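You operate a simulated robot arm through the tools that you are given. There is no shell and no other tool. Be economical: measure what you need, move in short steps, check, and stop when the job is done.

You are at the controls of a simulated robot arm. One attempt, no reset.

Task
The wire comes out bowed. Tension, wind back, set the rollers, feed again.
Fine: roller knob and pull gauge at GOOD, straight wire to the yellow mark.

It is judged by the outcome, as a careful person would: the job done as asked, and still so three seconds after it is handed in. It fails if anything else is knocked over, pushed out of place, dropped, spilled or broken.

Robot
A 7-joint arm with a fingered hand, fixed in place. Base frame: the origin is at the foot of the arm, x ahead of it, y to its left, z up; the work surface is at about z = 850. Units: mm, rad, N and s.
With the tool pointing down near the work surface it reaches from about 460 to 900 mm from the base axis. Its first joint turns from -2.496 to 2.496 rad. Payload 3 kg.
The TCP is the grasp point between the finger pads, 26 mm short of the fingertips. In the tool frame z runs along the fingers and y along their closing line. The gripper opens to 148 mm. The gripper's body begins 73 mm behind the TCP. The gripper is a hand of 3 fingers: y runs from the thumb to the fingers, the wrist lies at [0, 0, -229] in the tool frame, and closing takes about 1.5 s.
Orientation is told as [roll, pitch, yaw] about the base's x, y, z axes, in that order, counted from this pose: with the fingers straight down and closing along the base's y, the tool's x points along the base's -x, its y along +y and its z along -z.

Tools
- The arm moves only by the tool apply_moves. Its argument "series" is a list that holds one entry, the list of rows, each a list of 6 numbers: the shift along the base's x, y, z in units of 20 mm (1.0 is 20 mm), then the turn, a rotation vector about the base's x, y, z in units of 5 degrees (1.0 is 5 degrees). In form: [[[x, y, z, wx, wy, wz], ...]]. A call has 1 to 20 rows; each row shifts and turns the commanded pose from where the row before left it. "grip" is the finger opening in mm, from 0 to 148, set as the call begins (left out, the last holds). A call with a number of a shift or a turn outside -1 to 1 is refused whole. Each row takes 0.2 s and may step no farther than 50 mm and 0.15 rad from the row before; otherwise, or with a gripper value out of range, the whole call is refused. Where a pose cannot be reached the arm comes as near as it can. A force on the tool above 40 N (or 10 N above the force at the start of the call, whichever is more), or a blocked arm, ends the call early, and 0.2 s more pass. Each finger travels about 153 mm/s and halts on what it meets, pressing with about 32 N; the grip force reading is that of the motor and also rises with nothing between the fingers. The clock runs only during rows and for 0.2 s after the last one: add rows that do not move to give the fingers time. It gives the time, the measured TCP pose, the force on the tool (base axes), the opening and the grip force at its end, in the units of the frame above (readings bear some noise), with the torque about the TCP (base axes, N m) and any sound that the robot's microphone picked up.
- Cameras (640 x 400 px; columns grow to the right, rows downward): "scene" is fixed at [222.1, -651.9, 1437.8]; the picture's right is [0.72, -0.69, 0.00], its down [-0.23, -0.24, -0.94] and it looks along [0.65, 0.68, -0.33] (base axes); focal length 372 px, centre (320, 200). "wrist" rides on the gripper at [68, -39, -90] in the tool frame; the picture's right is [0.50, 0.87, 0.00], its down [-0.66, 0.38, -0.65] and it looks along [-0.57, 0.33, 0.76] (tool axes); focal length 222 px, centre (320, 200). There is no depth. A picture from a camera that has moved, and an enlarged one, comes with that camera's place and axes in the base frame and with its lens.
- snapshot(camera): a new picture of that camera. The clock stands still meanwhile.
- move_column(by): slides the trunk up (or, below 0, down) by that many mm; the arm rides with it, the base frame stays. It gives what a move gives, with no picture.
- curl_fingers(finger1, finger2, thumb_bend): sets how far each is bent, from 0 (flat) to 100 (curled in); at 30 the hand is open as for a grip, at 70 the pads meet at the TCP. One left out holds its place. A second passes; each finger stops where it meets its share of the squeeze, and holds until it gets a number again. A gripper value or a shape takes the hand back. It gives what a move gives, with no picture; readings hold the bend of each and the force on the fingers (four entries, about 0 where the hand has none), thumb and palm.
- grasp_type(shape): the hand has 3 fingers and takes this shape, open, in about a second: jaw (thumb against the fingers, like two jaws); tri (thumb and two fingers); tip (a fingertip pinch); poke (one finger out to press); point (the index stretched); flat (the hand flat); cup (the hand cupped); fist (a fist). The gripper value then closes the fingers along that shape, each until it touches; the sizes above hold for jaw. It gives what a move gives, with no picture.
- enlarge(camera, box): a new picture of the part [left, top, right, bottom] of that camera's present view, enlarged. The clock stands still meanwhile.
- job_done(): hands the job in; it is judged then, once.

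Go step by step. Nothing tells you positions but the pictures and the camera data: compare them with the known pose of the tool, close in by small moves and look again before you grip or let go. The budget is 120 turns and 68 pictures, counting those below and the enlarged ones. Unless the task says otherwise, let go and move clear before handing in, and close with one line.

The tools are called after "Emit:" as a command line: name --argument value ..., lists and objects as JSON in quotes. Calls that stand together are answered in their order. apply_moves: Moves the arm, as the interface text tells. Its arguments: {"type":"object","properties":{"series":{"type":"array","items":{"type":"array","items":{"type":"array","items":{"type":"number"}}}},"grip":{"type":"number"}},"required":["series"]} The other tools are called the same way: move_column (by) slides the trunk up or down; grasp_type (shape) gives the hand a shape; curl_fingers (finger1, finger2, thumb_bend) moves the fingers one by one; snapshot (camera) takes a picture; enlarge (camera, box) takes an enlarged picture of a part of a camera's view; job_done () hands the job in.

At the start:

```text
time: 0.0
ee_pos: [863.0, -269.6, 1199.7]
tcp_rot: [0.0, 0.0, 0.001]
force: [-0.3, 0.4, -0.6]
moment: [-0.02, 0.0, -0.01]
gripper_width: 147.9
finger_force: 0.0
shape: jaw
bend: [30.0, 30.0, 30.0]
finger forces: [0.0, 0.0, 0.0, 0.1, 0.0, 0.1]
trunk travel left (down, up): [-675.0, 215.0]
```

scene: 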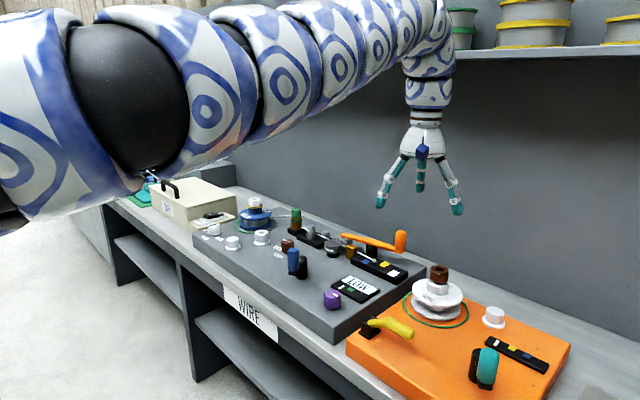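
wrist: 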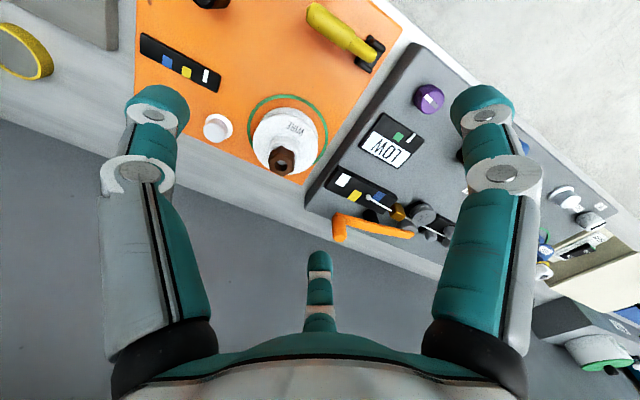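

I see a grey wire machine with knobs, levers and a gauge reading "LOW", and an orange station beside it with a spool. I'll enlarge the views to read the details before moving.

Emit:
enlarge --camera "scene" --box '[260, 190, 460, 320]'

Emit:
enlarge --camera "scene" --box '[130, 170, 330, 300]'

Emit:
enlarge --camera "scene" --box '[340, 250, 580, 400]'

Emit:
enlarge --camera "wrist" --box '[300, 60, 640, 280]'

```text
3.08 times, centred on (360, 255) of scene
camera zoom: at [222.1, -651.9, 1437.8], right [0.72, -0.69, 0.0], down [-0.23, -0.24, -0.94], along [0.65, 0.68, -0.33], focal length 1143 px, centre (197, 31)
```

zoom: 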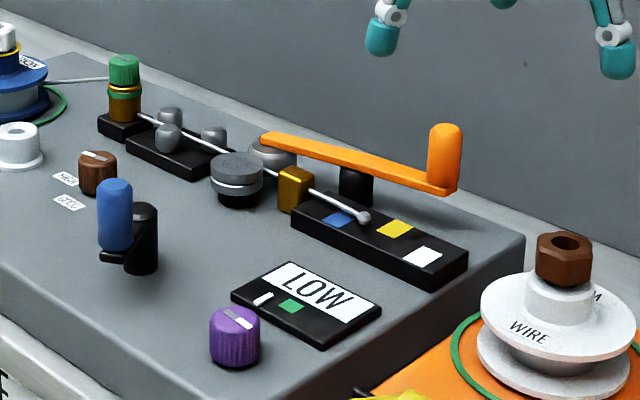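

```text
3.08 times, centred on (230, 235) of scene
camera zoom: at [222.1, -651.9, 1437.8], right [0.72, -0.69, 0.0], down [-0.23, -0.24, -0.94], along [0.65, 0.68, -0.33], focal length 1143 px, centre (597, 92)
```

zoom: 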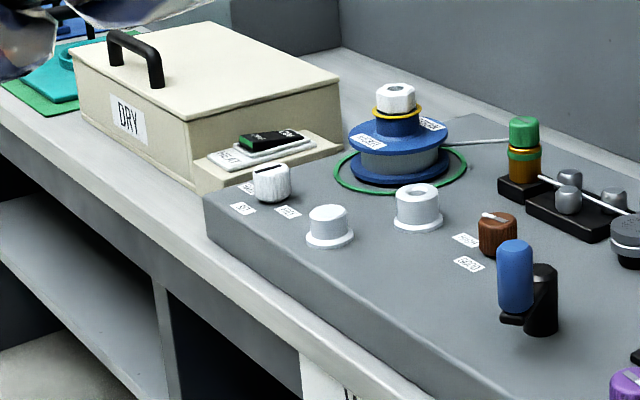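

```text
2.67 times, centred on (460, 325) of scene
camera zoom: at [222.1, -651.9, 1437.8], right [0.72, -0.69, 0.0], down [-0.23, -0.24, -0.94], along [0.65, 0.68, -0.33], focal length 990 px, centre (-53, -133)
```

zoom: 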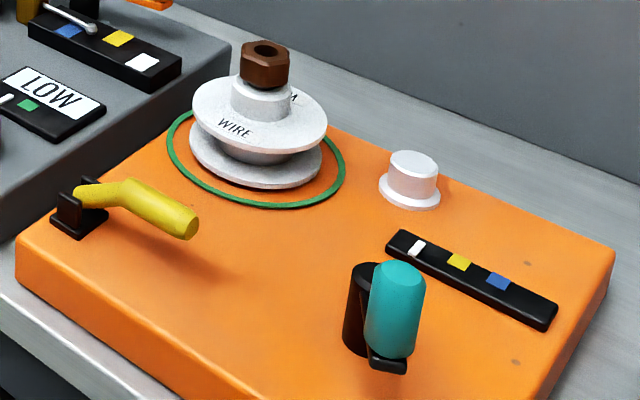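

```text
1.82 times, centred on (470, 170) of wrist
camera zoom: at [796.6, -310.2, 1288.6], right [-0.5, 0.87, 0.0], down [0.66, 0.38, 0.65], along [0.57, 0.33, -0.76], focal length 404 px, centre (47, 254)
```

zoom: 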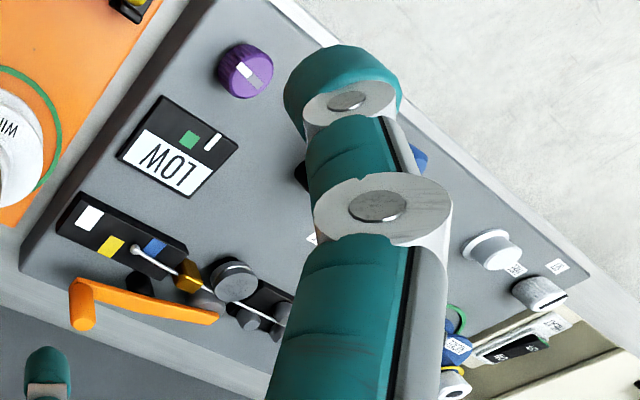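

The purple knob works out at about (802,-90,888) and the blue crank post at about (836,65). The labels aren't legible yet, so I'll bring the wrist camera over the grey machine.

Emit:
apply_moves --series '[[[-0.45, 0.97, -0.5, 0, 0, 0], [-0.45, 0.97, -0.5, 0, 0, 0], [-0.45, 0.97, -0.5, 0, 0, 0], [-0.45, 0.97, -0.5, 0, 0, 0], [-0.45, 0.97, -0.5, 0, 0, 0], [-0.45, 0.97, -0.5, 0, 0, 0], [-0.45, 0.97, -0.5, 0, 0, 0], [-0.45, 0.97, -0.5, 0, 0, 0], [-0.45, 0.97, -0.5, 0, 0, 0], [-0.45, 0.97, -0.5, 0, 0, 0], [-0.45, 0.97, -0.5, 0, 0, 0], [-0.45, 0.97, -0.5, 0, 0, 0], [-0.45, 0.97, -0.5, 0, 0, 0], [-0.45, 0.97, -0.5, 0, 0, 0], [-0.45, 0.97, -0.5, 0, 0, 0], [-0.45, 0.97, -0.5, 0, 0, 0]]]'

Emit:
snapshot --camera "wrist"

Emit:
snapshot --camera "scene"

```text
time: 3.4
ee_pos: [836.6, -212.3, 1168.8]
tcp_rot: [0.001, 0.002, -0.002]
force: [0.6, 0.1, 1.0]
moment: [0.0, 0.04, 0.02]
gripper_width: 148.0
finger_force: 0.0
shape: jaw
bend: [30.0, 30.0, 30.0]
finger forces: [0.1, 0.0, 0.1, 0.0, 0.0, 0.1]
out of reach, approached as far as the arm can: row 3, 4, 5, 6, 7, 8, 9, 10, 11, 12, 13, 14, 15, 16
trunk travel left (down, up): [-675.0, 215.0]
```

```text
61 pictures are left
camera wrist: at [770.8, -252.1, 1258.5], right [-0.5, 0.87, 0.0], down [0.66, 0.38, 0.65], along [0.56, 0.33, -0.76], focal length 222 px, centre (320, 200)
```

wrist: 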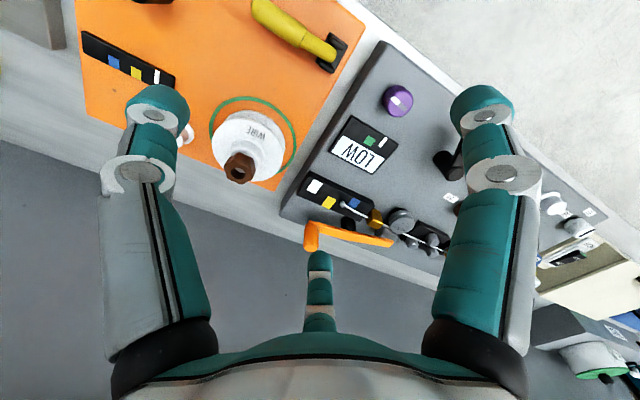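

```text
60 pictures are left
```

scene: 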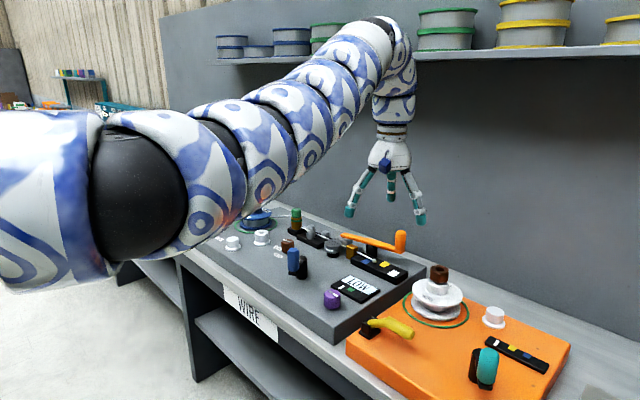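

The arm stopped after about three rows, reporting the rest out of reach. I'll try small moves in separate directions to see what limits it.

Emit:
apply_moves --series '[[[0, 1, 0, 0, 0, 0], [0, 1, 0, 0, 0, 0], [0, 1, 0, 0, 0, 0]]]'

Emit:
apply_moves --series '[[[0, 0, -1, 0, 0, 0], [0, 0, -1, 0, 0, 0]]]'

Emit:
apply_moves --series '[[[-1, 0, 0, 0, 0, 0], [-1, 0, 0, 0, 0, 0]]]'

```text
time: 4.2
ee_pos: [837.0, -151.7, 1167.2]
tcp_rot: [-0.001, 0.0, 0.0]
force: [-0.2, 0.7, 0.6]
moment: [0.0, 0.03, -0.02]
gripper_width: 148.0
finger_force: 0.0
shape: jaw
bend: [30.0, 30.0, 30.0]
finger forces: [0.0, 0.0, 0.1, 0.0, 0.1, 0.0]
trunk travel left (down, up): [-675.0, 215.0]
```

```text
time: 4.8
ee_pos: [838.9, -154.7, 1136.8]
tcp_rot: [0.001, 0.002, 0.001]
force: [0.3, -0.7, -0.5]
moment: [-0.01, 0.0, -0.04]
gripper_width: 147.9
finger_force: 0.1
shape: jaw
bend: [30.0, 30.0, 30.0]
finger forces: [0.1, 0.1, 0.1, 0.0, 0.0, 0.0]
out of reach, approached as far as the arm can: row 1
trunk travel left (down, up): [-675.0, 215.0]
```

```text
time: 5.4
ee_pos: [838.7, -153.8, 1138.4]
tcp_rot: [0.0, 0.002, 0.001]
force: [1.0, -0.9, -0.4]
moment: [0.0, -0.02, -0.01]
gripper_width: 147.6
finger_force: 0.0
shape: jaw
bend: [30.0, 30.0, 30.0]
finger forces: [0.1, 0.0, 0.0, 0.1, 0.0, 0.0]
out of reach, approached as far as the arm can: row 1, 2
trunk travel left (down, up): [-675.0, 215.0]
```

Moves along y work, but moving inward or down is blocked. I'll lower the trunk so the arm rides down with it.

Emit:
move_column --by -80

Emit:
apply_moves --series '[[[-1, 0, 0, 0, 0, 0], [-1, 0, 0, 0, 0, 0]]]'

Emit:
apply_moves --series '[[[0, 0, 1, 0, 0, 0], [0, 0, 1, 0, 0, 0], [-1, 0, 0, 0, 0, 0], [-1, 0, 0, 0, 0, 0]]]'

```text
time: 6.6
ee_pos: [838.7, -154.0, 1059.0]
tcp_rot: [0.0, 0.002, 0.0]
force: [-0.1, -0.8, 0.4]
moment: [0.03, 0.0, 0.03]
gripper_width: 148.0
finger_force: 0.1
shape: jaw
bend: [30.0, 30.0, 30.0]
finger forces: [0.0, 0.0, 0.0, 0.0, 0.0, 0.0]
trunk travel left (down, up): [-595.0, 295.0]
```

```text
time: 7.2
ee_pos: [839.1, -154.0, 1057.2]
tcp_rot: [-0.001, 0.001, -0.001]
force: [0.9, 0.7, -0.1]
moment: [0.02, -0.01, 0.02]
gripper_width: 147.9
finger_force: 0.0
shape: jaw
bend: [30.0, 30.0, 30.0]
finger forces: [0.0, 0.0, 0.0, 0.0, 0.0, 0.0]
out of reach, approached as far as the arm can: row 1, 2
trunk travel left (down, up): [-595.0, 295.0]
```

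```text
time: 8.2
ee_pos: [839.0, -152.0, 1097.9]
tcp_rot: [-0.001, 0.001, 0.001]
force: [0.5, 0.3, -0.6]
moment: [0.0, 0.05, 0.0]
gripper_width: 147.8
finger_force: 0.1
shape: jaw
bend: [30.0, 30.0, 30.0]
finger forces: [0.0, 0.0, 0.1, 0.1, 0.1, 0.0]
out of reach, approached as far as the arm can: row 3, 4
trunk travel left (down, up): [-595.0, 295.0]
```

Inward motion is still blocked here. I'll test with the trunk raised.

Emit:
move_column --by 180

Emit:
apply_moves --series '[[[0, 0, -1, 0, 0, 0], [0, 0, -1, 0, 0, 0], [0, 0, -1, 0, 0, 0], [0, 0, -1, 0, 0, 0], [0, 0, -1, 0, 0, 0]]]'

Emit:
apply_moves --series '[[[-1, 0, 0, 0, 0, 0], [-1, 0, 0, 0, 0, 0]]]'

Emit:
snapshot --camera "scene"

```text
time: 10.2
ee_pos: [838.1, -152.3, 1277.7]
tcp_rot: [0.001, 0.002, 0.0]
force: [0.7, 0.0, 0.0]
moment: [0.0, -0.03, 0.03]
gripper_width: 148.0
finger_force: 0.1
shape: jaw
bend: [30.0, 30.0, 30.0]
finger forces: [0.0, 0.0, 0.0, 0.0, 0.0, 0.1]
trunk travel left (down, up): [-775.0, 115.0]
```

```text
time: 11.4
ee_pos: [836.3, -152.0, 1174.0]
tcp_rot: [-0.002, 0.005, 0.0]
force: [-0.3, 0.7, -0.2]
moment: [0.04, 0.0, -0.01]
gripper_width: 148.0
finger_force: 0.0
shape: jaw
bend: [30.0, 30.0, 30.0]
finger forces: [0.1, 0.0, 0.0, 0.0, 0.0, 0.0]
trunk travel left (down, up): [-775.0, 115.0]
```

```text
time: 12.0
ee_pos: [833.8, -152.1, 1171.1]
tcp_rot: [-0.001, 0.006, -0.002]
force: [-0.2, -0.6, 0.6]
moment: [0.01, 0.0, 0.01]
gripper_width: 147.9
finger_force: 0.1
shape: jaw
bend: [30.0, 30.0, 30.0]
finger forces: [0.1, 0.0, 0.0, 0.0, 0.0, 0.0]
out of reach, approached as far as the arm can: row 1, 2
trunk travel left (down, up): [-775.0, 115.0]
```

```text
59 pictures are left
```

scene: 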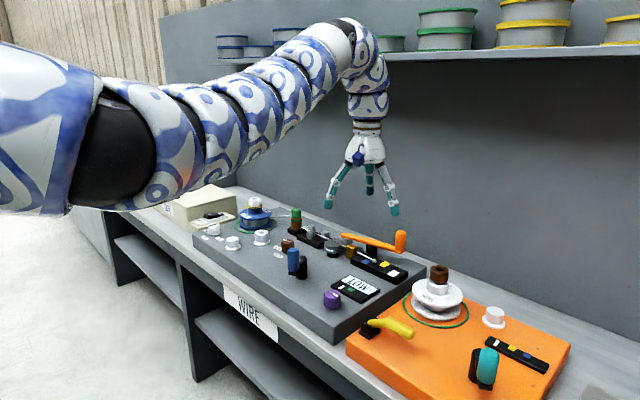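

The limit may come from the solver sitting near a joint limit. I'll try descending first and then moving inward, in repeated small steps.

Emit:
apply_moves --series '[[[0, 0, -0.5, 0, 0, 0], [0, 0, -0.5, 0, 0, 0], [0, 0, -0.5, 0, 0, 0], [0, 0, -0.5, 0, 0, 0], [0, 0, -0.5, 0, 0, 0], [0, 0, -0.5, 0, 0, 0], [0, 0, -0.5, 0, 0, 0], [0, 0, -0.5, 0, 0, 0], [0, 0, -0.5, 0, 0, 0], [0, 0, -0.5, 0, 0, 0]]]'

Emit:
apply_moves --series '[[[-0.3, 0, 0, 0, 0, 0], [-0.3, 0, 0, 0, 0, 0], [-0.3, 0, 0, 0, 0, 0], [-0.3, 0, 0, 0, 0, 0], [-0.3, 0, 0, 0, 0, 0], [-0.3, 0, 0, 0, 0, 0]]]'

Emit:
apply_moves --series '[[[0, 1, 0, 0, 0, 0], [0, 1, 0, 0, 0, 0], [0, 1, 0, 0, 0, 0], [0, 1, 0, 0, 0, 0], [0, 1, 0, 0, 0, 0], [0, 1, 0, 0, 0, 0]]]'

```text
time: 14.2
ee_pos: [835.6, -150.4, 1074.2]
tcp_rot: [-0.001, -0.002, 0.001]
force: [-0.5, 0.3, -0.2]
moment: [0.03, 0.01, -0.02]
gripper_width: 147.9
finger_force: 0.1
shape: jaw
bend: [30.0, 30.0, 30.0]
finger forces: [0.0, 0.0, 0.0, 0.0, 0.0, 0.0]
trunk travel left (down, up): [-775.0, 115.0]
```

```text
time: 15.6
ee_pos: [798.8, -149.2, 1074.0]
tcp_rot: [-0.001, 0.001, -0.001]
force: [0.1, -0.1, -0.1]
moment: [-0.03, 0.04, 0.03]
gripper_width: 148.0
finger_force: 0.0
shape: jaw
bend: [30.0, 30.0, 30.0]
finger forces: [0.0, 0.0, 0.1, 0.0, 0.0, 0.1]
trunk travel left (down, up): [-775.0, 115.0]
```

```text
time: 17.0
ee_pos: [800.8, -30.6, 1074.6]
tcp_rot: [0.0, 0.002, -0.001]
force: [0.3, 0.8, -0.2]
moment: [-0.05, -0.02, -0.02]
gripper_width: 147.9
finger_force: 0.1
shape: jaw
bend: [30.0, 30.0, 30.0]
finger forces: [0.1, 0.0, 0.0, 0.0, 0.1, 0.1]
trunk travel left (down, up): [-775.0, 115.0]
```

With the trunk raised and the hand lower, the arm moves freely again. I'll carry on to a viewpoint over the grey machine.

Emit:
apply_moves --series '[[[-0.8, 0.7, 0, 0, 0, 0], [-0.8, 0.7, 0, 0, 0, 0], [-0.8, 0.7, 0, 0, 0, 0], [-0.8, 0.7, 0, 0, 0, 0], [-0.8, 0.7, 0, 0, 0, 0]]]'

Emit:
snapshot --camera "wrist"

```text
time: 18.2
ee_pos: [719.0, 41.0, 1073.6]
tcp_rot: [-0.002, 0.002, 0.0]
force: [-1.2, 0.0, -0.1]
moment: [-0.01, 0.01, -0.04]
gripper_width: 147.6
finger_force: 0.1
shape: jaw
bend: [30.0, 30.0, 30.0]
finger forces: [0.1, 0.0, 0.0, 0.0, 0.0, 0.0]
trunk travel left (down, up): [-775.0, 115.0]
```

```text
58 pictures are left
camera wrist: at [652.7, 2.6, 1163.3], right [-0.5, 0.87, 0.0], down [0.66, 0.38, 0.65], along [0.56, 0.33, -0.76], focal length 222 px, centre (320, 200)
```

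wrist: 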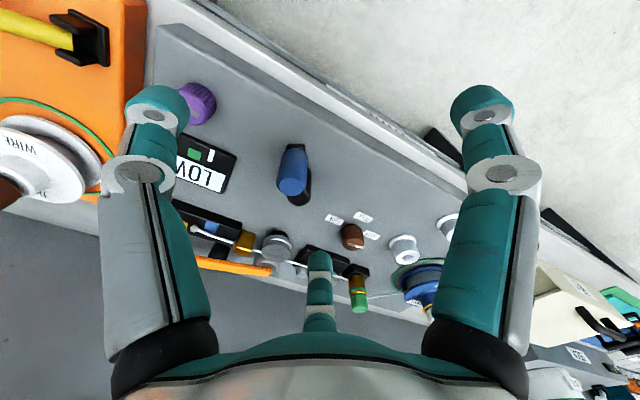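

Emit:
enlarge --camera "wrist" --box '[180, 130, 330, 290]'

Emit:
enlarge --camera "wrist" --box '[290, 190, 450, 320]'

```text
2.50 times, centred on (255, 210) of wrist
camera zoom: at [652.7, 2.6, 1163.3], right [-0.5, 0.87, 0.0], down [0.66, 0.38, 0.65], along [0.56, 0.33, -0.76], focal length 555 px, centre (482, 175)
```

zoom: 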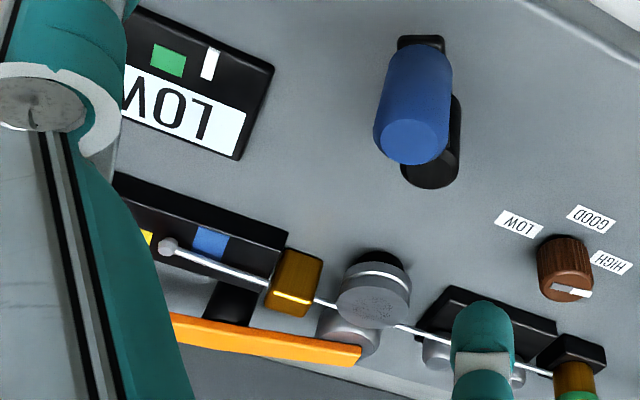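

```text
3.08 times, centred on (370, 255) of wrist
camera zoom: at [652.7, 2.6, 1163.3], right [-0.5, 0.87, 0.0], down [0.66, 0.38, 0.65], along [0.56, 0.33, -0.76], focal length 684 px, centre (166, 31)
```

zoom: 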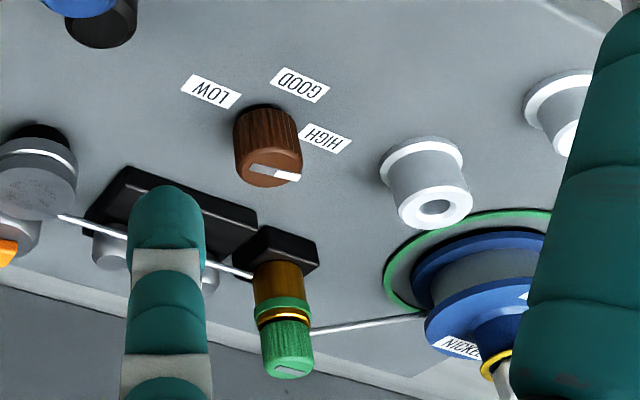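

The brown knob is the roller knob, with LOW, GOOD and HIGH labels, and its pointer is at HIGH. I still need to read the other labels and see the green cap and purple knob more closely.

Emit:
enlarge --camera "scene" --box '[195, 195, 315, 270]'

Emit:
enlarge --camera "scene" --box '[310, 225, 430, 315]'

```text
5.33 times, centred on (255, 232) of scene
camera zoom: at [222.1, -651.9, 1437.8], right [0.72, -0.69, 0.0], down [-0.23, -0.24, -0.94], along [0.65, 0.68, -0.33], focal length 1981 px, centre (667, 27)
```

zoom: 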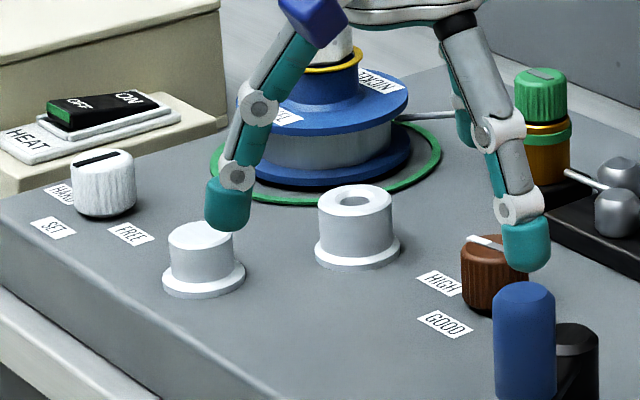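

```text
4.44 times, centred on (370, 270) of scene
camera zoom: at [222.1, -651.9, 1437.8], right [0.72, -0.69, 0.0], down [-0.23, -0.24, -0.94], along [0.65, 0.68, -0.33], focal length 1651 px, centre (98, -111)
```

zoom: 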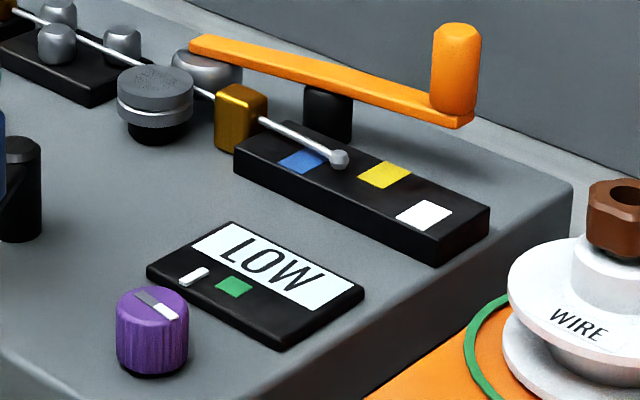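

The white selector at the left end has labels such as HAND, SET and FREE. I'll move the wrist camera left to read it.

Emit:
apply_moves --series '[[[-0.1, 1, 0, 0, 0, 0], [-0.1, 1, 0, 0, 0, 0], [-0.1, 1, 0, 0, 0, 0], [-0.1, 1, 0, 0, 0, 0], [-0.1, 1, 0, 0, 0, 0], [-0.1, 1, 0, 0, 0, 0], [-0.1, 1, 0, 0, 0, 0], [-0.1, 1, 0, 0, 0, 0], [-0.1, 1, 0, 0, 0, 0], [-0.1, 1, 0, 0, 0, 0], [-0.1, 1, 0, 0, 0, 0], [-0.1, 1, 0, 0, 0, 0]]]'

Emit:
snapshot --camera "wrist"

```text
time: 20.8
ee_pos: [694.7, 279.7, 1074.1]
tcp_rot: [0.001, 0.002, 0.001]
force: [-0.2, 0.8, 0.5]
moment: [-0.01, 0.01, 0.02]
gripper_width: 148.0
finger_force: 0.0
shape: jaw
bend: [30.0, 30.0, 30.0]
finger forces: [0.0, 0.0, 0.0, 0.0, 0.0, 0.0]
trunk travel left (down, up): [-775.0, 115.0]
```

```text
53 pictures are left
camera wrist: at [629.0, 239.4, 1163.3], right [-0.5, 0.87, 0.0], down [0.66, 0.38, 0.65], along [0.56, 0.33, -0.76], focal length 222 px, centre (320, 200)
```

wrist: 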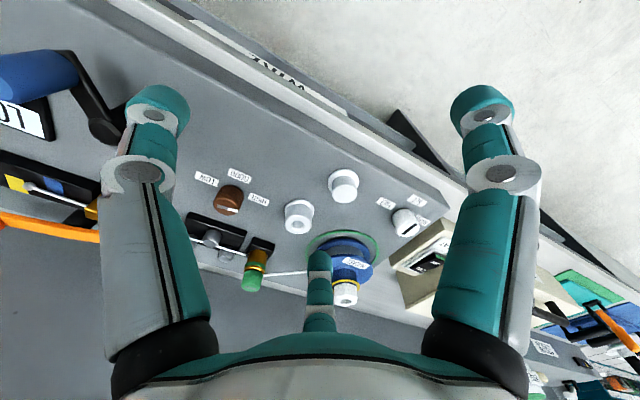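

Emit:
enlarge --camera "wrist" --box '[300, 160, 460, 310]'

Emit:
enlarge --camera "wrist" --box '[170, 155, 290, 300]'

```text
2.67 times, centred on (380, 235) of wrist
camera zoom: at [629.0, 239.4, 1163.3], right [-0.5, 0.87, 0.0], down [0.66, 0.38, 0.65], along [0.56, 0.33, -0.76], focal length 592 px, centre (160, 107)
```

zoom: 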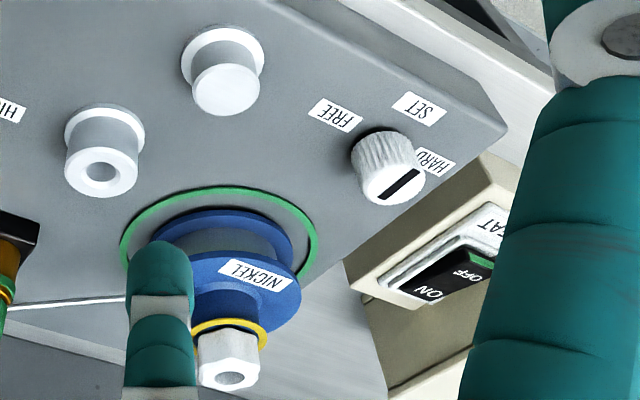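

```text
2.76 times, centred on (230, 228) of wrist
camera zoom: at [629.0, 239.4, 1163.3], right [-0.5, 0.87, 0.0], down [0.66, 0.38, 0.65], along [0.56, 0.33, -0.76], focal length 613 px, centre (568, 124)
```

zoom: 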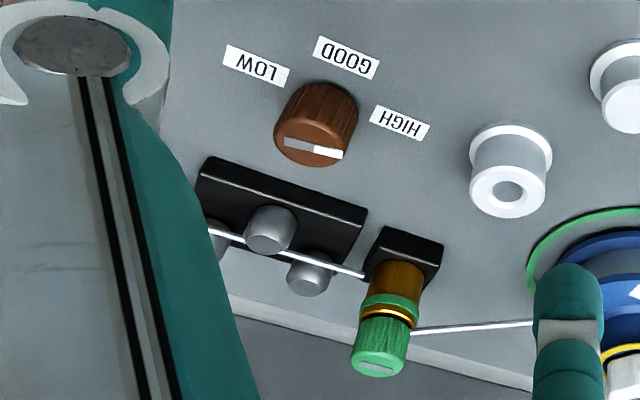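

The white selector is FREE/SET/HARD and looks set to SET, so I'll leave it. The brown roller knob top is at about (919,233,897) and the green tensioner cap on the wire path at about (1037,328,956). I'll test how far out the arm reaches.

Emit:
apply_moves --series '[[[1, 0.14, 0.2, 0, 0, 0], [1, 0.14, 0.2, 0, 0, 0], [1, 0.14, 0.2, 0, 0, 0], [1, 0.14, 0.2, 0, 0, 0], [1, 0.14, 0.2, 0, 0, 0], [1, 0.14, 0, 0, 0, 0], [1, 0.14, 0, 0, 0, 0], [1, 0.14, 0, 0, 0, 0], [1, 0.14, 0, 0, 0, 0], [1, 0.14, 0, 0, 0, 0], [1, 0.14, 0, 0, 0, 0], [1, 0.14, 0, 0, 0, 0], [1, 0.14, 0, 0, 0, 0], [1, 0.14, 0, 0, 0, 0], [1, 0.14, 0, 0, 0, 0], [1, 0.14, 0, 0, 0, 0]]]'

```text
time: 24.2
ee_pos: [808.1, 271.3, 1100.9]
tcp_rot: [-0.001, 0.003, -0.001]
force: [0.8, 0.9, 0.6]
moment: [-0.02, 0.0, -0.03]
gripper_width: 148.1
finger_force: 0.1
shape: jaw
bend: [30.0, 30.0, 30.0]
finger forces: [0.0, 0.0, 0.0, 0.1, 0.1, 0.1]
out of reach, approached as far as the arm can: row 5, 6, 7, 8, 9, 10, 11, 12, 13, 14, 15, 16
trunk travel left (down, up): [-775.0, 115.0]
```

The outer reach here is about 850 mm. I'll raise the hand a little and then lower the trunk, since a lower shoulder should extend it.

Emit:
apply_moves --series '[[[0, 0, 1, 0, 0, 0], [0, 0, 1, 0, 0, 0], [0, 0, 1, 0, 0, 0], [0, 0, 1, 0, 0, 0], [0, 0, 1, 0, 0, 0]]]'

Emit:
apply_moves --series '[[[1, 0.14, 0, 0, 0, 0], [1, 0.14, 0, 0, 0, 0], [1, 0.14, 0, 0, 0, 0], [1, 0.14, 0, 0, 0, 0], [1, 0.14, 0, 0, 0, 0], [1, 0.14, 0, 0, 0, 0]]]'

Emit:
snapshot --camera "scene"

```text
time: 25.4
ee_pos: [807.8, 269.3, 1200.5]
tcp_rot: [0.0, 0.003, -0.001]
force: [0.4, -0.4, 0.3]
moment: [0.0, 0.02, -0.01]
gripper_width: 147.8
finger_force: 0.1
shape: jaw
bend: [30.0, 30.0, 30.0]
finger forces: [0.0, 0.0, 0.1, 0.0, 0.1, 0.1]
trunk travel left (down, up): [-775.0, 115.0]
```

```text
time: 26.8
ee_pos: [829.9, 254.1, 1200.5]
tcp_rot: [0.003, 0.0, 0.0]
force: [0.5, 0.7, 0.7]
moment: [0.03, 0.02, 0.04]
gripper_width: 147.9
finger_force: 0.0
shape: jaw
bend: [30.0, 30.0, 30.0]
finger forces: [0.1, 0.0, 0.0, 0.0, 0.0, 0.0]
out of reach, approached as far as the arm can: row 1, 2, 3, 4, 5, 6
trunk travel left (down, up): [-775.0, 115.0]
```

```text
50 pictures are left
```

scene: 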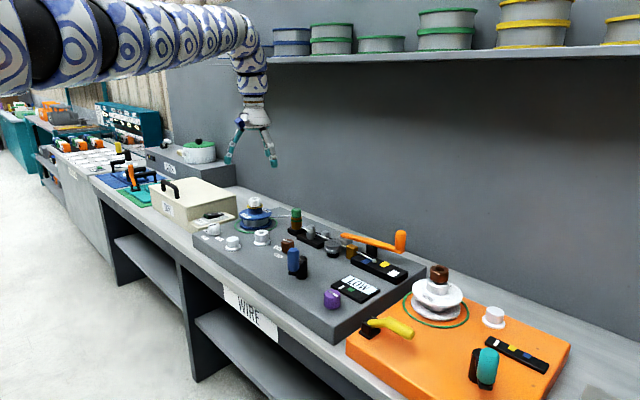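

With the tool vertical, reach ends at about 870–900 mm, so the green cap would need a strongly tilted hand. The purple knob sits beside the pull gauge at about (806,-88), top z≈897, so I'll try that first and watch the gauge. Next I'll move above it.

Emit:
apply_moves --series '[[[-0.08, -0.95, -0.4, 0, 0, 0], [-0.08, -0.95, -0.4, 0, 0, 0], [-0.08, -0.95, -0.4, 0, 0, 0], [-0.08, -0.95, -0.4, 0, 0, 0], [-0.08, -0.95, -0.4, 0, 0, 0], [-0.08, -0.95, -0.4, 0, 0, 0], [-0.08, -0.95, -0.4, 0, 0, 0], [-0.08, -0.95, -0.4, 0, 0, 0], [-0.08, -0.95, -0.4, 0, 0, 0], [-0.08, -0.95, -0.4, 0, 0, 0], [-0.08, -0.95, -0.4, 0, 0, 0], [-0.08, -0.95, -0.4, 0, 0, 0], [-0.08, -0.95, -0.4, 0, 0, 0], [-0.08, -0.95, -0.4, 0, 0, 0], [-0.08, -0.95, -0.4, 0, 0, 0], [0, -0.95, -0.4, 0, 0, 0], [0, -0.95, -0.4, 0, 0, 0], [0, -0.95, -0.4, 0, 0, 0]]]' --grip 75

Emit:
snapshot --camera "wrist"

```text
time: 30.6
ee_pos: [806.2, -84.4, 1057.1]
tcp_rot: [0.0, 0.004, 0.001]
force: [-0.1, -0.7, -0.6]
moment: [0.04, 0.03, -0.02]
gripper_width: 75.6
finger_force: 0.0
shape: jaw
bend: [36.0, 36.0, 70.0]
finger forces: [0.1, 0.0, 0.0, 0.0, 0.1, 0.0]
trunk travel left (down, up): [-775.0, 115.0]
```

```text
49 pictures are left
camera wrist: at [739.8, -125.3, 1147.5], right [-0.5, 0.87, 0.0], down [0.66, 0.38, 0.65], along [0.56, 0.33, -0.76], focal length 222 px, centre (320, 200)
```

wrist: 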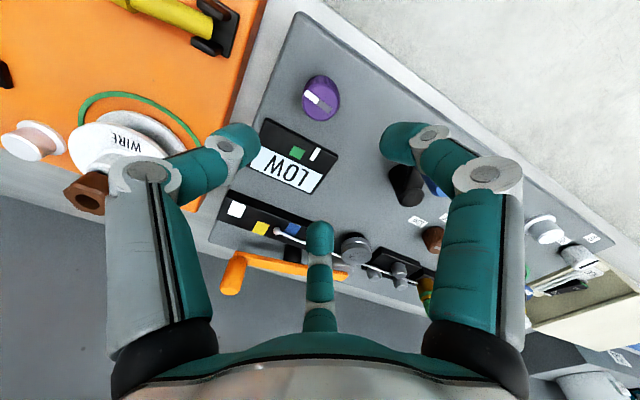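

The hand is above the purple knob, but the bend readings look asymmetric. I'll check how the fingers actually sit.

Emit:
enlarge --camera "scene" --box '[260, 150, 420, 320]'

Emit:
grasp_type --shape "tri"

Emit:
apply_moves --series '[[[0, 0, 0, 0, 0, 0], [0, 0, 0, 0, 0, 0], [0, 0, 0, 0, 0, 0], [0, 0, 0, 0, 0, 0], [0, 0, 0, 0, 0, 0]]]' --grip 75

Emit:
enlarge --camera "scene" --box '[260, 150, 420, 320]'

```text
2.35 times, centred on (340, 235) of scene
camera zoom: at [222.1, -651.9, 1437.8], right [0.72, -0.69, 0.0], down [-0.23, -0.24, -0.94], along [0.65, 0.68, -0.33], focal length 874 px, centre (273, 118)
```

zoom: 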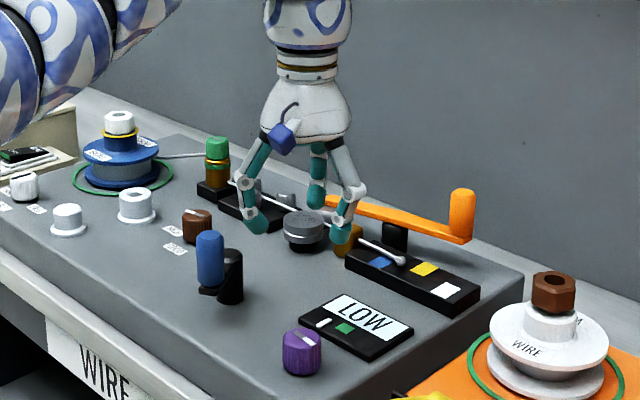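

```text
time: 31.5
ee_pos: [805.5, -84.7, 1058.4]
tcp_rot: [-0.001, 0.001, -0.001]
force: [-1.0, 0.5, -0.6]
moment: [0.0, 0.0, 0.03]
gripper_width: 147.5
finger_force: 0.0
shape: tri
bend: [30.0, 30.0, 30.0]
finger forces: [0.2, 0.0, 0.0, 0.0, 0.0, 0.1]
trunk travel left (down, up): [-775.0, 115.0]
```

```text
time: 32.7
ee_pos: [805.7, -83.4, 1059.3]
tcp_rot: [0.0, 0.0, 0.0]
force: [-0.1, -0.6, 0.0]
moment: [0.0, 0.0, 0.03]
gripper_width: 75.3
finger_force: 0.1
shape: tri
bend: [36.0, 36.0, 70.0]
finger forces: [0.0, 0.1, 0.0, 0.0, 0.1, 0.1]
trunk travel left (down, up): [-775.0, 115.0]
```

```text
2.35 times, centred on (340, 235) of scene
camera zoom: at [222.1, -651.9, 1437.8], right [0.72, -0.69, 0.0], down [-0.23, -0.24, -0.94], along [0.65, 0.68, -0.33], focal length 874 px, centre (273, 118)
```

zoom: 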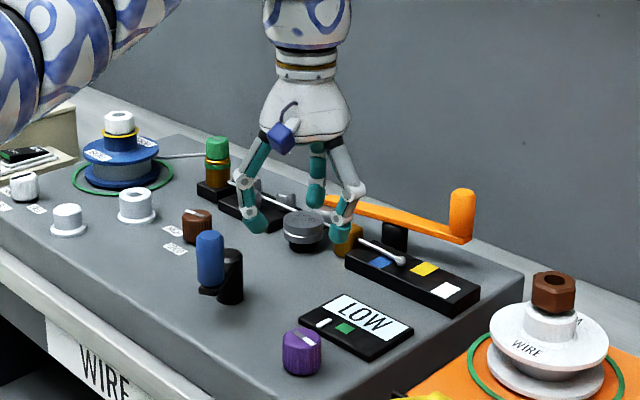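

The three fingers close symmetrically about the tool axis, which suits a round knob. The refined knob centre is (801,-88.5) with its top at about 900. I'll descend around it.

Emit:
apply_moves --series '[[[-0.25, -0.25, -1, 0, 0, 0], [0, 0, -1, 0, 0, 0], [0, 0, -1, 0, 0, 0], [0, 0, -1, 0, 0, 0], [0, 0, -1, 0, 0, 0], [0, 0, -1, 0, 0, 0], [0, 0, -0.5, 0, 0, 0], [0, 0, 0, 0, 0, 0]]]'

Emit:
snapshot --camera "wrist"

Emit:
enlarge --camera "scene" --box '[270, 220, 410, 330]'

```text
time: 34.5
ee_pos: [798.9, -91.3, 931.3]
tcp_rot: [0.0, 0.003, 0.001]
force: [0.0, -0.3, 0.9]
moment: [0.01, 0.0, 0.02]
gripper_width: 75.3
finger_force: 0.0
shape: tri
bend: [36.0, 36.0, 70.0]
finger forces: [0.0, 0.0, 0.1, 0.1, 0.1, 0.0]
trunk travel left (down, up): [-775.0, 115.0]
```

```text
46 pictures are left
camera wrist: at [732.4, -130.7, 1020.2], right [-0.5, 0.87, 0.0], down [0.66, 0.38, 0.65], along [0.57, 0.33, -0.76], focal length 222 px, centre (320, 200)
```

wrist: 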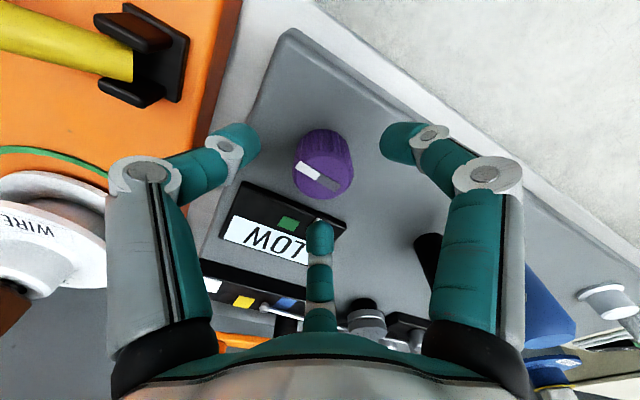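

```text
3.64 times, centred on (340, 275) of scene
camera zoom: at [222.1, -651.9, 1437.8], right [0.72, -0.69, 0.0], down [-0.23, -0.24, -0.94], along [0.65, 0.68, -0.33], focal length 1351 px, centre (247, -73)
```

zoom: 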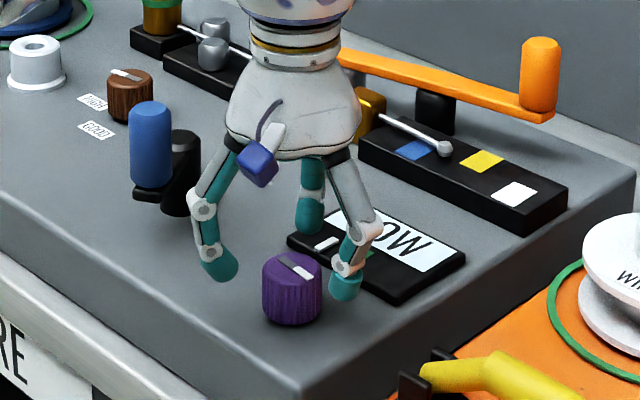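

The hand is nearly centred on the knob. I'll nudge it 4 mm in x and y, lower it, and close gently.

Emit:
apply_moves --series '[[[0.2, 0.2, -0.5, 0, 0, 0], [0, 0, -0.7, 0, 0, 0], [0, 0, -0.5, 0, 0, 0], [0, 0, 0, 0, 0, 0]]]'

Emit:
apply_moves --series '[[[0, 0, 0, 0, 0, 0], [0, 0, 0, 0, 0, 0], [0, 0, 0, 0, 0, 0], [0, 0, 0, 0, 0, 0], [0, 0, 0, 0, 0, 0]]]' --grip 36

Emit:
snapshot --camera "wrist"

```text
time: 35.5
ee_pos: [804.3, -85.5, 896.4]
tcp_rot: [0.001, 0.002, 0.001]
force: [-0.3, 0.4, 0.5]
moment: [-0.02, -0.03, -0.01]
gripper_width: 75.6
finger_force: 0.1
shape: tri
bend: [36.0, 36.0, 70.0]
finger forces: [0.0, 0.1, 0.0, 0.1, 0.1, 0.0]
trunk travel left (down, up): [-775.0, 115.0]
```

```text
time: 36.7
ee_pos: [804.9, -86.1, 895.8]
tcp_rot: [0.0, 0.0, 0.002]
force: [1.4, 0.6, 0.5]
moment: [0.03, -0.01, 0.02]
gripper_width: 37.4
finger_force: 0.0
shape: tri
bend: [76.0, 76.0, 70.0]
finger forces: [0.6, 1.7, 0.1, 0.0, 0.7, 0.0]
trunk travel left (down, up): [-775.0, 115.0]
```

```text
44 pictures are left
camera wrist: at [737.7, -125.7, 985.4], right [-0.5, 0.87, 0.0], down [0.66, 0.38, 0.65], along [0.56, 0.33, -0.76], focal length 222 px, centre (320, 200)
```

wrist: 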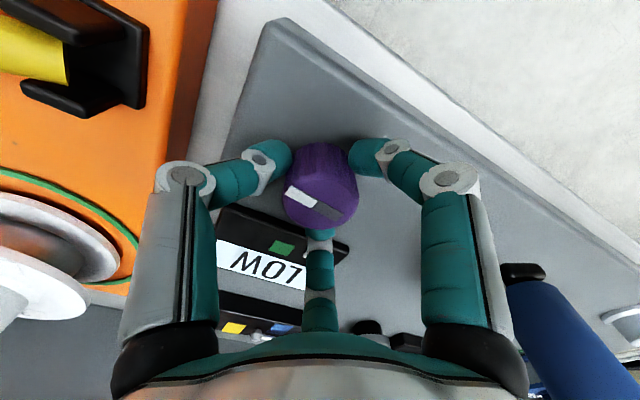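

All three fingers touch the knob. I'll squeeze a bit more and turn it 20° clockwise, then check the gauge.

Emit:
apply_moves --series '[[[0, 0, 0, 0, 0, 0], [0, 0, 0, 0, 0, 0], [0, 0, 0, 0, 0, 0]]]' --grip 26

Emit:
apply_moves --series '[[[0, 0, 0, 0, 0, -1], [0, 0, 0, 0, 0, -1], [0, 0, 0, 0, 0, -1], [0, 0, 0, 0, 0, -1]]]'

Emit:
enlarge --camera "scene" --box '[280, 230, 440, 330]'

Emit:
snapshot --camera "wrist"

```text
time: 37.5
ee_pos: [805.3, -86.0, 895.3]
tcp_rot: [0.0, 0.003, 0.0]
force: [-0.3, 0.2, -5.4]
moment: [-0.02, -0.03, -0.03]
gripper_width: 34.4
finger_force: 32.3
shape: tri
bend: [76.0, 76.0, 70.0]
finger forces: [28.2, 28.7, 0.0, 0.1, 28.4, 0.1]
trunk travel left (down, up): [-775.0, 115.0]
```

```text
time: 38.5
ee_pos: [804.9, -85.8, 895.2]
tcp_rot: [0.0, 0.004, -0.349]
force: [-6.7, 4.8, -2.6]
moment: [0.09, 0.13, 0.07]
gripper_width: 33.7
finger_force: 32.2
shape: tri
bend: [76.0, 76.0, 70.0]
finger forces: [34.2, 28.1, 0.0, 0.0, 28.6, 0.0]
trunk travel left (down, up): [-775.0, 115.0]
```

```text
4.00 times, centred on (360, 280) of scene
camera zoom: at [222.1, -651.9, 1437.8], right [0.72, -0.69, 0.0], down [-0.23, -0.24, -0.94], along [0.65, 0.68, -0.33], focal length 1486 px, centre (160, -120)
```

zoom: 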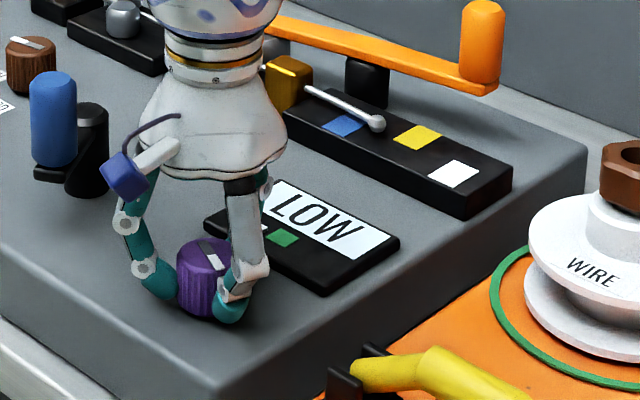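

```text
42 pictures are left
camera wrist: at [729.1, -100.6, 985.0], right [-0.17, 0.98, 0.0], down [0.75, 0.13, 0.65], along [0.64, 0.11, -0.76], focal length 222 px, centre (320, 200)
```

wrist: 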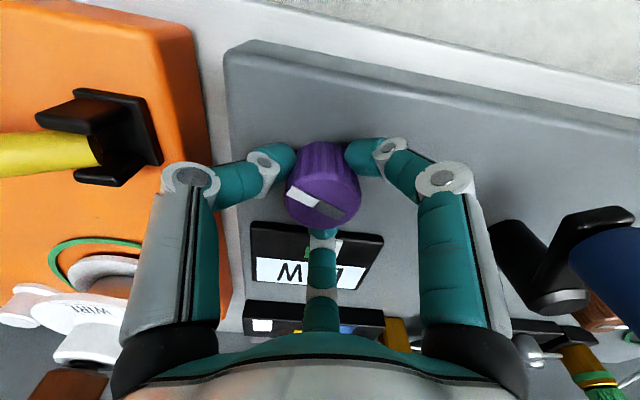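

The knob turned with the hand. The needle is partly hidden, so I'll enlarge the gauge.

Emit:
enlarge --camera "scene" --box '[325, 270, 385, 310]'

Emit:
enlarge --camera "wrist" --box '[240, 190, 400, 300]'

```text
10.00 times, centred on (355, 290) of scene
camera zoom: at [222.1, -651.9, 1437.8], right [0.72, -0.69, 0.0], down [-0.23, -0.24, -0.94], along [0.65, 0.68, -0.33], focal length 3714 px, centre (-30, -700)
```

zoom: 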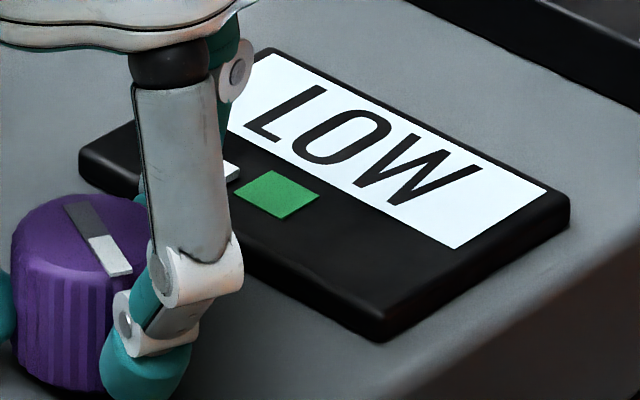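

```text
3.64 times, centred on (320, 245) of wrist
camera zoom: at [729.1, -100.6, 985.0], right [-0.17, 0.98, 0.0], down [0.75, 0.13, 0.65], along [0.64, 0.11, -0.76], focal length 808 px, centre (320, 36)
```

zoom: 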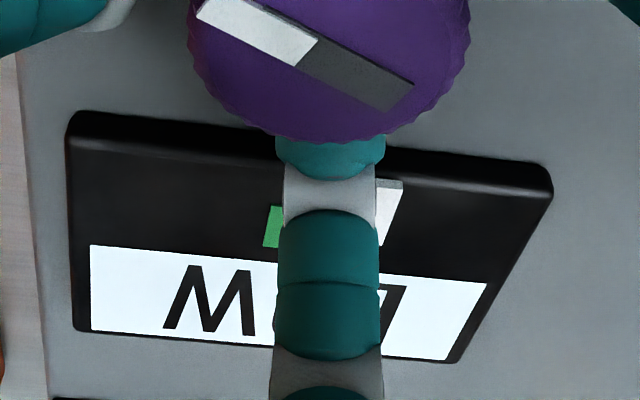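

The needle has moved toward green, so purple is the tension knob and clockwise raises the pull. I'll keep turning.

Emit:
apply_moves --series '[[[0, 0, 0, 0, 0, -1], [0, 0, 0, 0, 0, -1], [0, 0, 0, 0, 0, -1], [0, 0, 0, 0, 0, -1], [0, 0, 0, 0, 0, -1], [0, 0, 0, 0, 0, -1], [0, 0, 0, 0, 0, -1], [0, 0, 0, 0, 0, -1]]]'

Emit:
enlarge --camera "scene" --box '[325, 270, 385, 310]'

```text
time: 40.3
ee_pos: [804.5, -86.5, 897.2]
tcp_rot: [0.001, 0.002, -1.046]
force: [-3.8, 8.2, -5.9]
moment: [0.21, 0.16, 0.06]
gripper_width: 33.6
finger_force: 31.9
shape: tri
bend: [76.0, 76.0, 70.0]
finger forces: [34.8, 27.3, 0.1, 0.0, 30.5, 0.0]
trunk travel left (down, up): [-775.0, 115.0]
```

```text
10.00 times, centred on (355, 290) of scene
camera zoom: at [222.1, -651.9, 1437.8], right [0.72, -0.69, 0.0], down [-0.23, -0.24, -0.94], along [0.65, 0.68, -0.33], focal length 3714 px, centre (-30, -700)
```

zoom: 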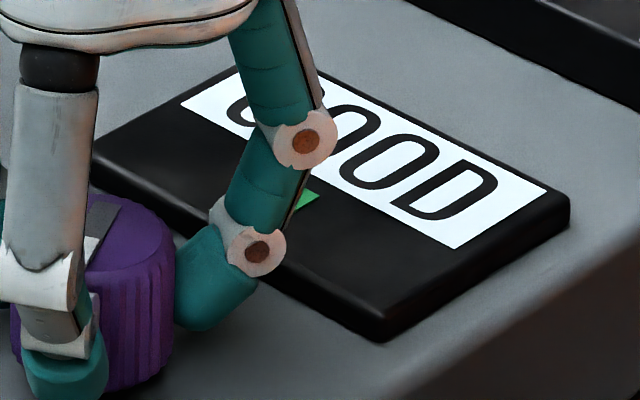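

The gauge now reads GOOD. I'll check how well the needle sits in the green before letting go.

Emit:
snapshot --camera "wrist"

```text
38 pictures are left
camera wrist: at [738.1, -48.3, 985.1], right [0.5, 0.87, 0.0], down [0.66, -0.38, 0.65], along [0.56, -0.33, -0.76], focal length 222 px, centre (320, 200)
```

wrist: 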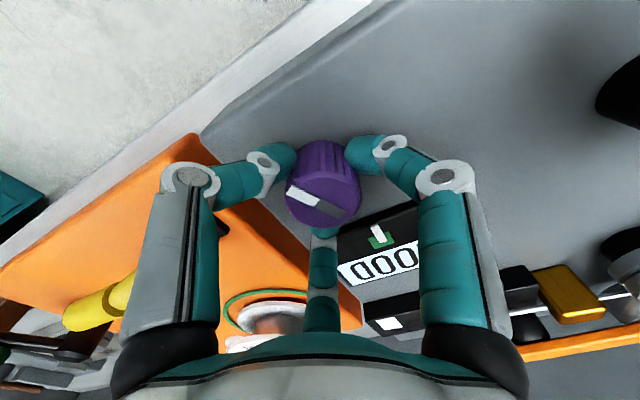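

The needle is on the green. I'll release, lift straight up, and look at the crank.

Emit:
apply_moves --series '[[[0, 0, 0, 0, 0, 0], [0, 0, 0, 0, 0, 0], [0, 0, 0.5, 0, 0, 0], [0, 0, 1, 0, 0, 0], [0, 0, 1, 0, 0, 0], [0, 0, 1, 0, 0, 0], [0, 0, 1, 0, 0, 0], [0, 0, 1, 0, 0, 0], [0, 0, 1, 0, 0, 0], [0, 0, 1, 0, 0, 0], [-0.3, 0.8, 0.5, 0, 0, 1], [-0.3, 0.8, 0, 0, 0, 1], [-0.3, 0.8, 0, 0, 0, 1], [-0.3, 0.8, 0, 0, 0, 1], [0, 0.8, 0, 0, 0, 1], [0, 0.8, 0, 0, 0, 1]]]' --grip 75

Emit:
snapshot --camera "wrist"

Emit:
enlarge --camera "scene" --box '[270, 220, 410, 320]'

```text
time: 43.7
ee_pos: [781.7, 8.2, 1056.4]
tcp_rot: [0.0, 0.001, -0.523]
force: [0.5, 0.1, 0.4]
moment: [0.0, 0.01, 0.01]
gripper_width: 74.6
finger_force: 0.1
shape: tri
bend: [36.0, 36.0, 70.0]
finger forces: [0.0, 0.0, 0.1, 0.0, 0.1, 0.1]
trunk travel left (down, up): [-775.0, 115.0]
```

```text
37 pictures are left
camera wrist: at [704.2, 7.6, 1145.3], right [0.0, 1.0, 0.0], down [0.76, 0.0, 0.65], along [0.65, 0.0, -0.76], focal length 222 px, centre (320, 200)
```

wrist: 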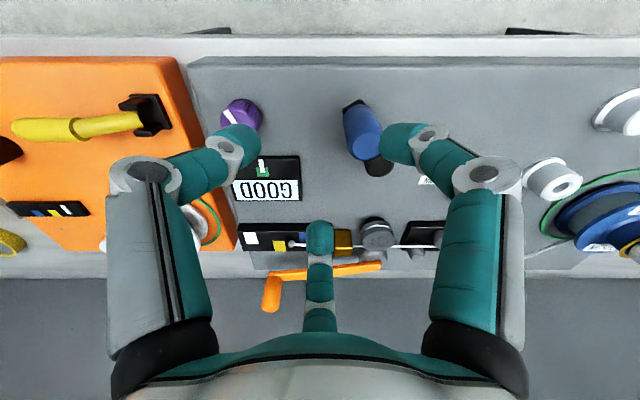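

```text
4.00 times, centred on (340, 270) of scene
camera zoom: at [222.1, -651.9, 1437.8], right [0.72, -0.69, 0.0], down [-0.23, -0.24, -0.94], along [0.65, 0.68, -0.33], focal length 1486 px, centre (240, -80)
```

zoom: 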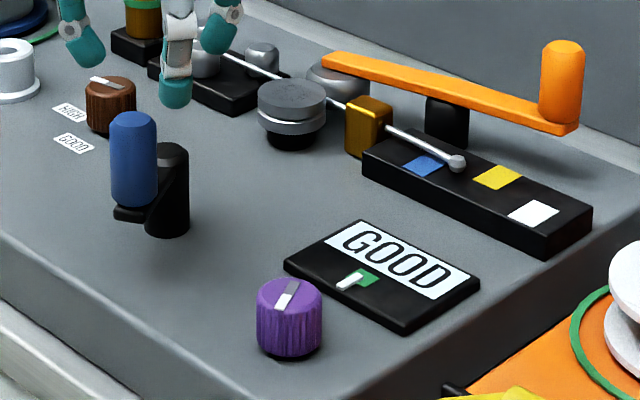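

The gauge reads GOOD, but the needle sits at the left edge of the green. I'll go back and turn about 22° more for margin.

Emit:
apply_moves --series '[[[0.4, -0.95, 0, 0, 0, 0], [0.4, -0.95, 0, 0, 0, 0], [0.35, -0.95, 0, 0, 0, 0], [0, -0.95, 0, 0, 0, 0], [0, -0.92, 0, 0, 0, 0], [0, 0, -1, 0, 0, 0], [0, 0, -1, 0, 0, 0], [0, 0, -1, 0, 0, 0], [0, 0, -1, 0, 0, 0], [0, 0, -1, 0, 0, 0], [0, 0, -1, 0, 0, 0], [0, 0, -1, 0, 0, 0], [0, 0, -1, 0, 0, 0], [0, 0, 0, 0, 0, 0]]]'

Emit:
apply_moves --series '[[[0, 0, 0, 0, 0, 0], [0, 0, 0, 0, 0, 0], [0, 0, 0, 0, 0, 0], [0, 0, 0, 0, 0, 0], [0, 0, 0, 0, 0, 0], [0, 0, 0, 0, 0, -1], [0, 0, 0, 0, 0, -1], [0, 0, 0, 0, 0, -1], [0, 0, 0, 0, 0, -1], [0, 0, 0, 0, 0, -0.5], [0, 0, 0, 0, 0, 0]]]' --grip 26

Emit:
apply_moves --series '[[[0, 0, 0, 0, 0, 0], [0, 0, 0, 0, 0, 0], [0, 0, 0.5, 0, 0, 0], [0, 0, 1, 0, 0, 0], [0, 0, 1, 0, 0, 0], [0, 0, 1, 0, 0, 0], [0, 0, 1, 0, 0, 0], [0, 0, 1, 0, 0, 0], [0, 0, 1, 0, 0, 0], [0, 0, 1, 0, 0, 0], [-0.3, 0.8, 0.5, 0, 0, 1], [-0.3, 0.8, 0, 0, 0, 1], [-0.3, 0.8, 0, 0, 0, 1], [-0.3, 0.8, 0, 0, 0, 1], [0, 0.8, 0, 0, 0, 1], [0, 0.8, 0, 0, 0, 1]]]' --grip 75

Emit:
enlarge --camera "scene" --box '[270, 220, 410, 320]'

```text
time: 46.7
ee_pos: [803.7, -86.1, 896.0]
tcp_rot: [0.002, 0.002, -0.522]
force: [0.2, 0.5, 0.2]
moment: [0.02, -0.01, -0.02]
gripper_width: 74.7
finger_force: 0.0
shape: tri
bend: [36.0, 36.0, 70.0]
finger forces: [0.0, 0.1, 0.0, 0.0, 0.0, 0.0]
trunk travel left (down, up): [-775.0, 115.0]
```

```text
time: 49.1
ee_pos: [802.8, -84.4, 895.6]
tcp_rot: [0.001, 0.003, -0.919]
force: [-1.7, -3.4, -1.1]
moment: [-0.09, 0.06, 0.05]
gripper_width: 32.8
finger_force: 32.8
shape: tri
bend: [76.0, 75.0, 70.0]
finger forces: [28.5, 29.9, 0.0, 0.1, 32.2, 0.1]
trunk travel left (down, up): [-775.0, 115.0]
```

```text
time: 52.5
ee_pos: [780.6, 11.1, 1056.1]
tcp_rot: [0.0, 0.002, -0.392]
force: [-0.6, 0.4, 0.2]
moment: [-0.04, 0.0, 0.0]
gripper_width: 74.5
finger_force: 0.1
shape: tri
bend: [36.0, 36.0, 70.0]
finger forces: [0.0, 0.1, 0.0, 0.1, 0.0, 0.1]
trunk travel left (down, up): [-775.0, 115.0]
```

```text
4.00 times, centred on (340, 270) of scene
camera zoom: at [222.1, -651.9, 1437.8], right [0.72, -0.69, 0.0], down [-0.23, -0.24, -0.94], along [0.65, 0.68, -0.33], focal length 1486 px, centre (240, -80)
```

zoom: 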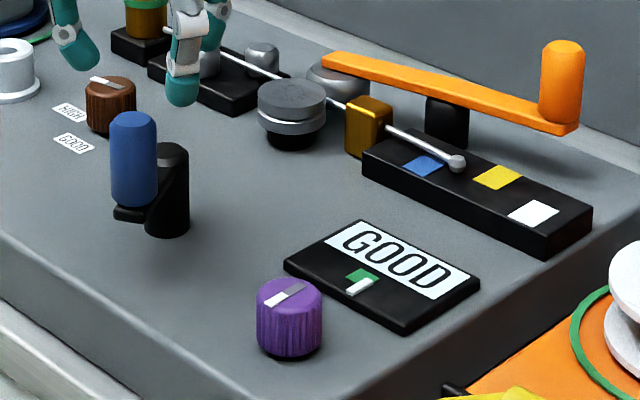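

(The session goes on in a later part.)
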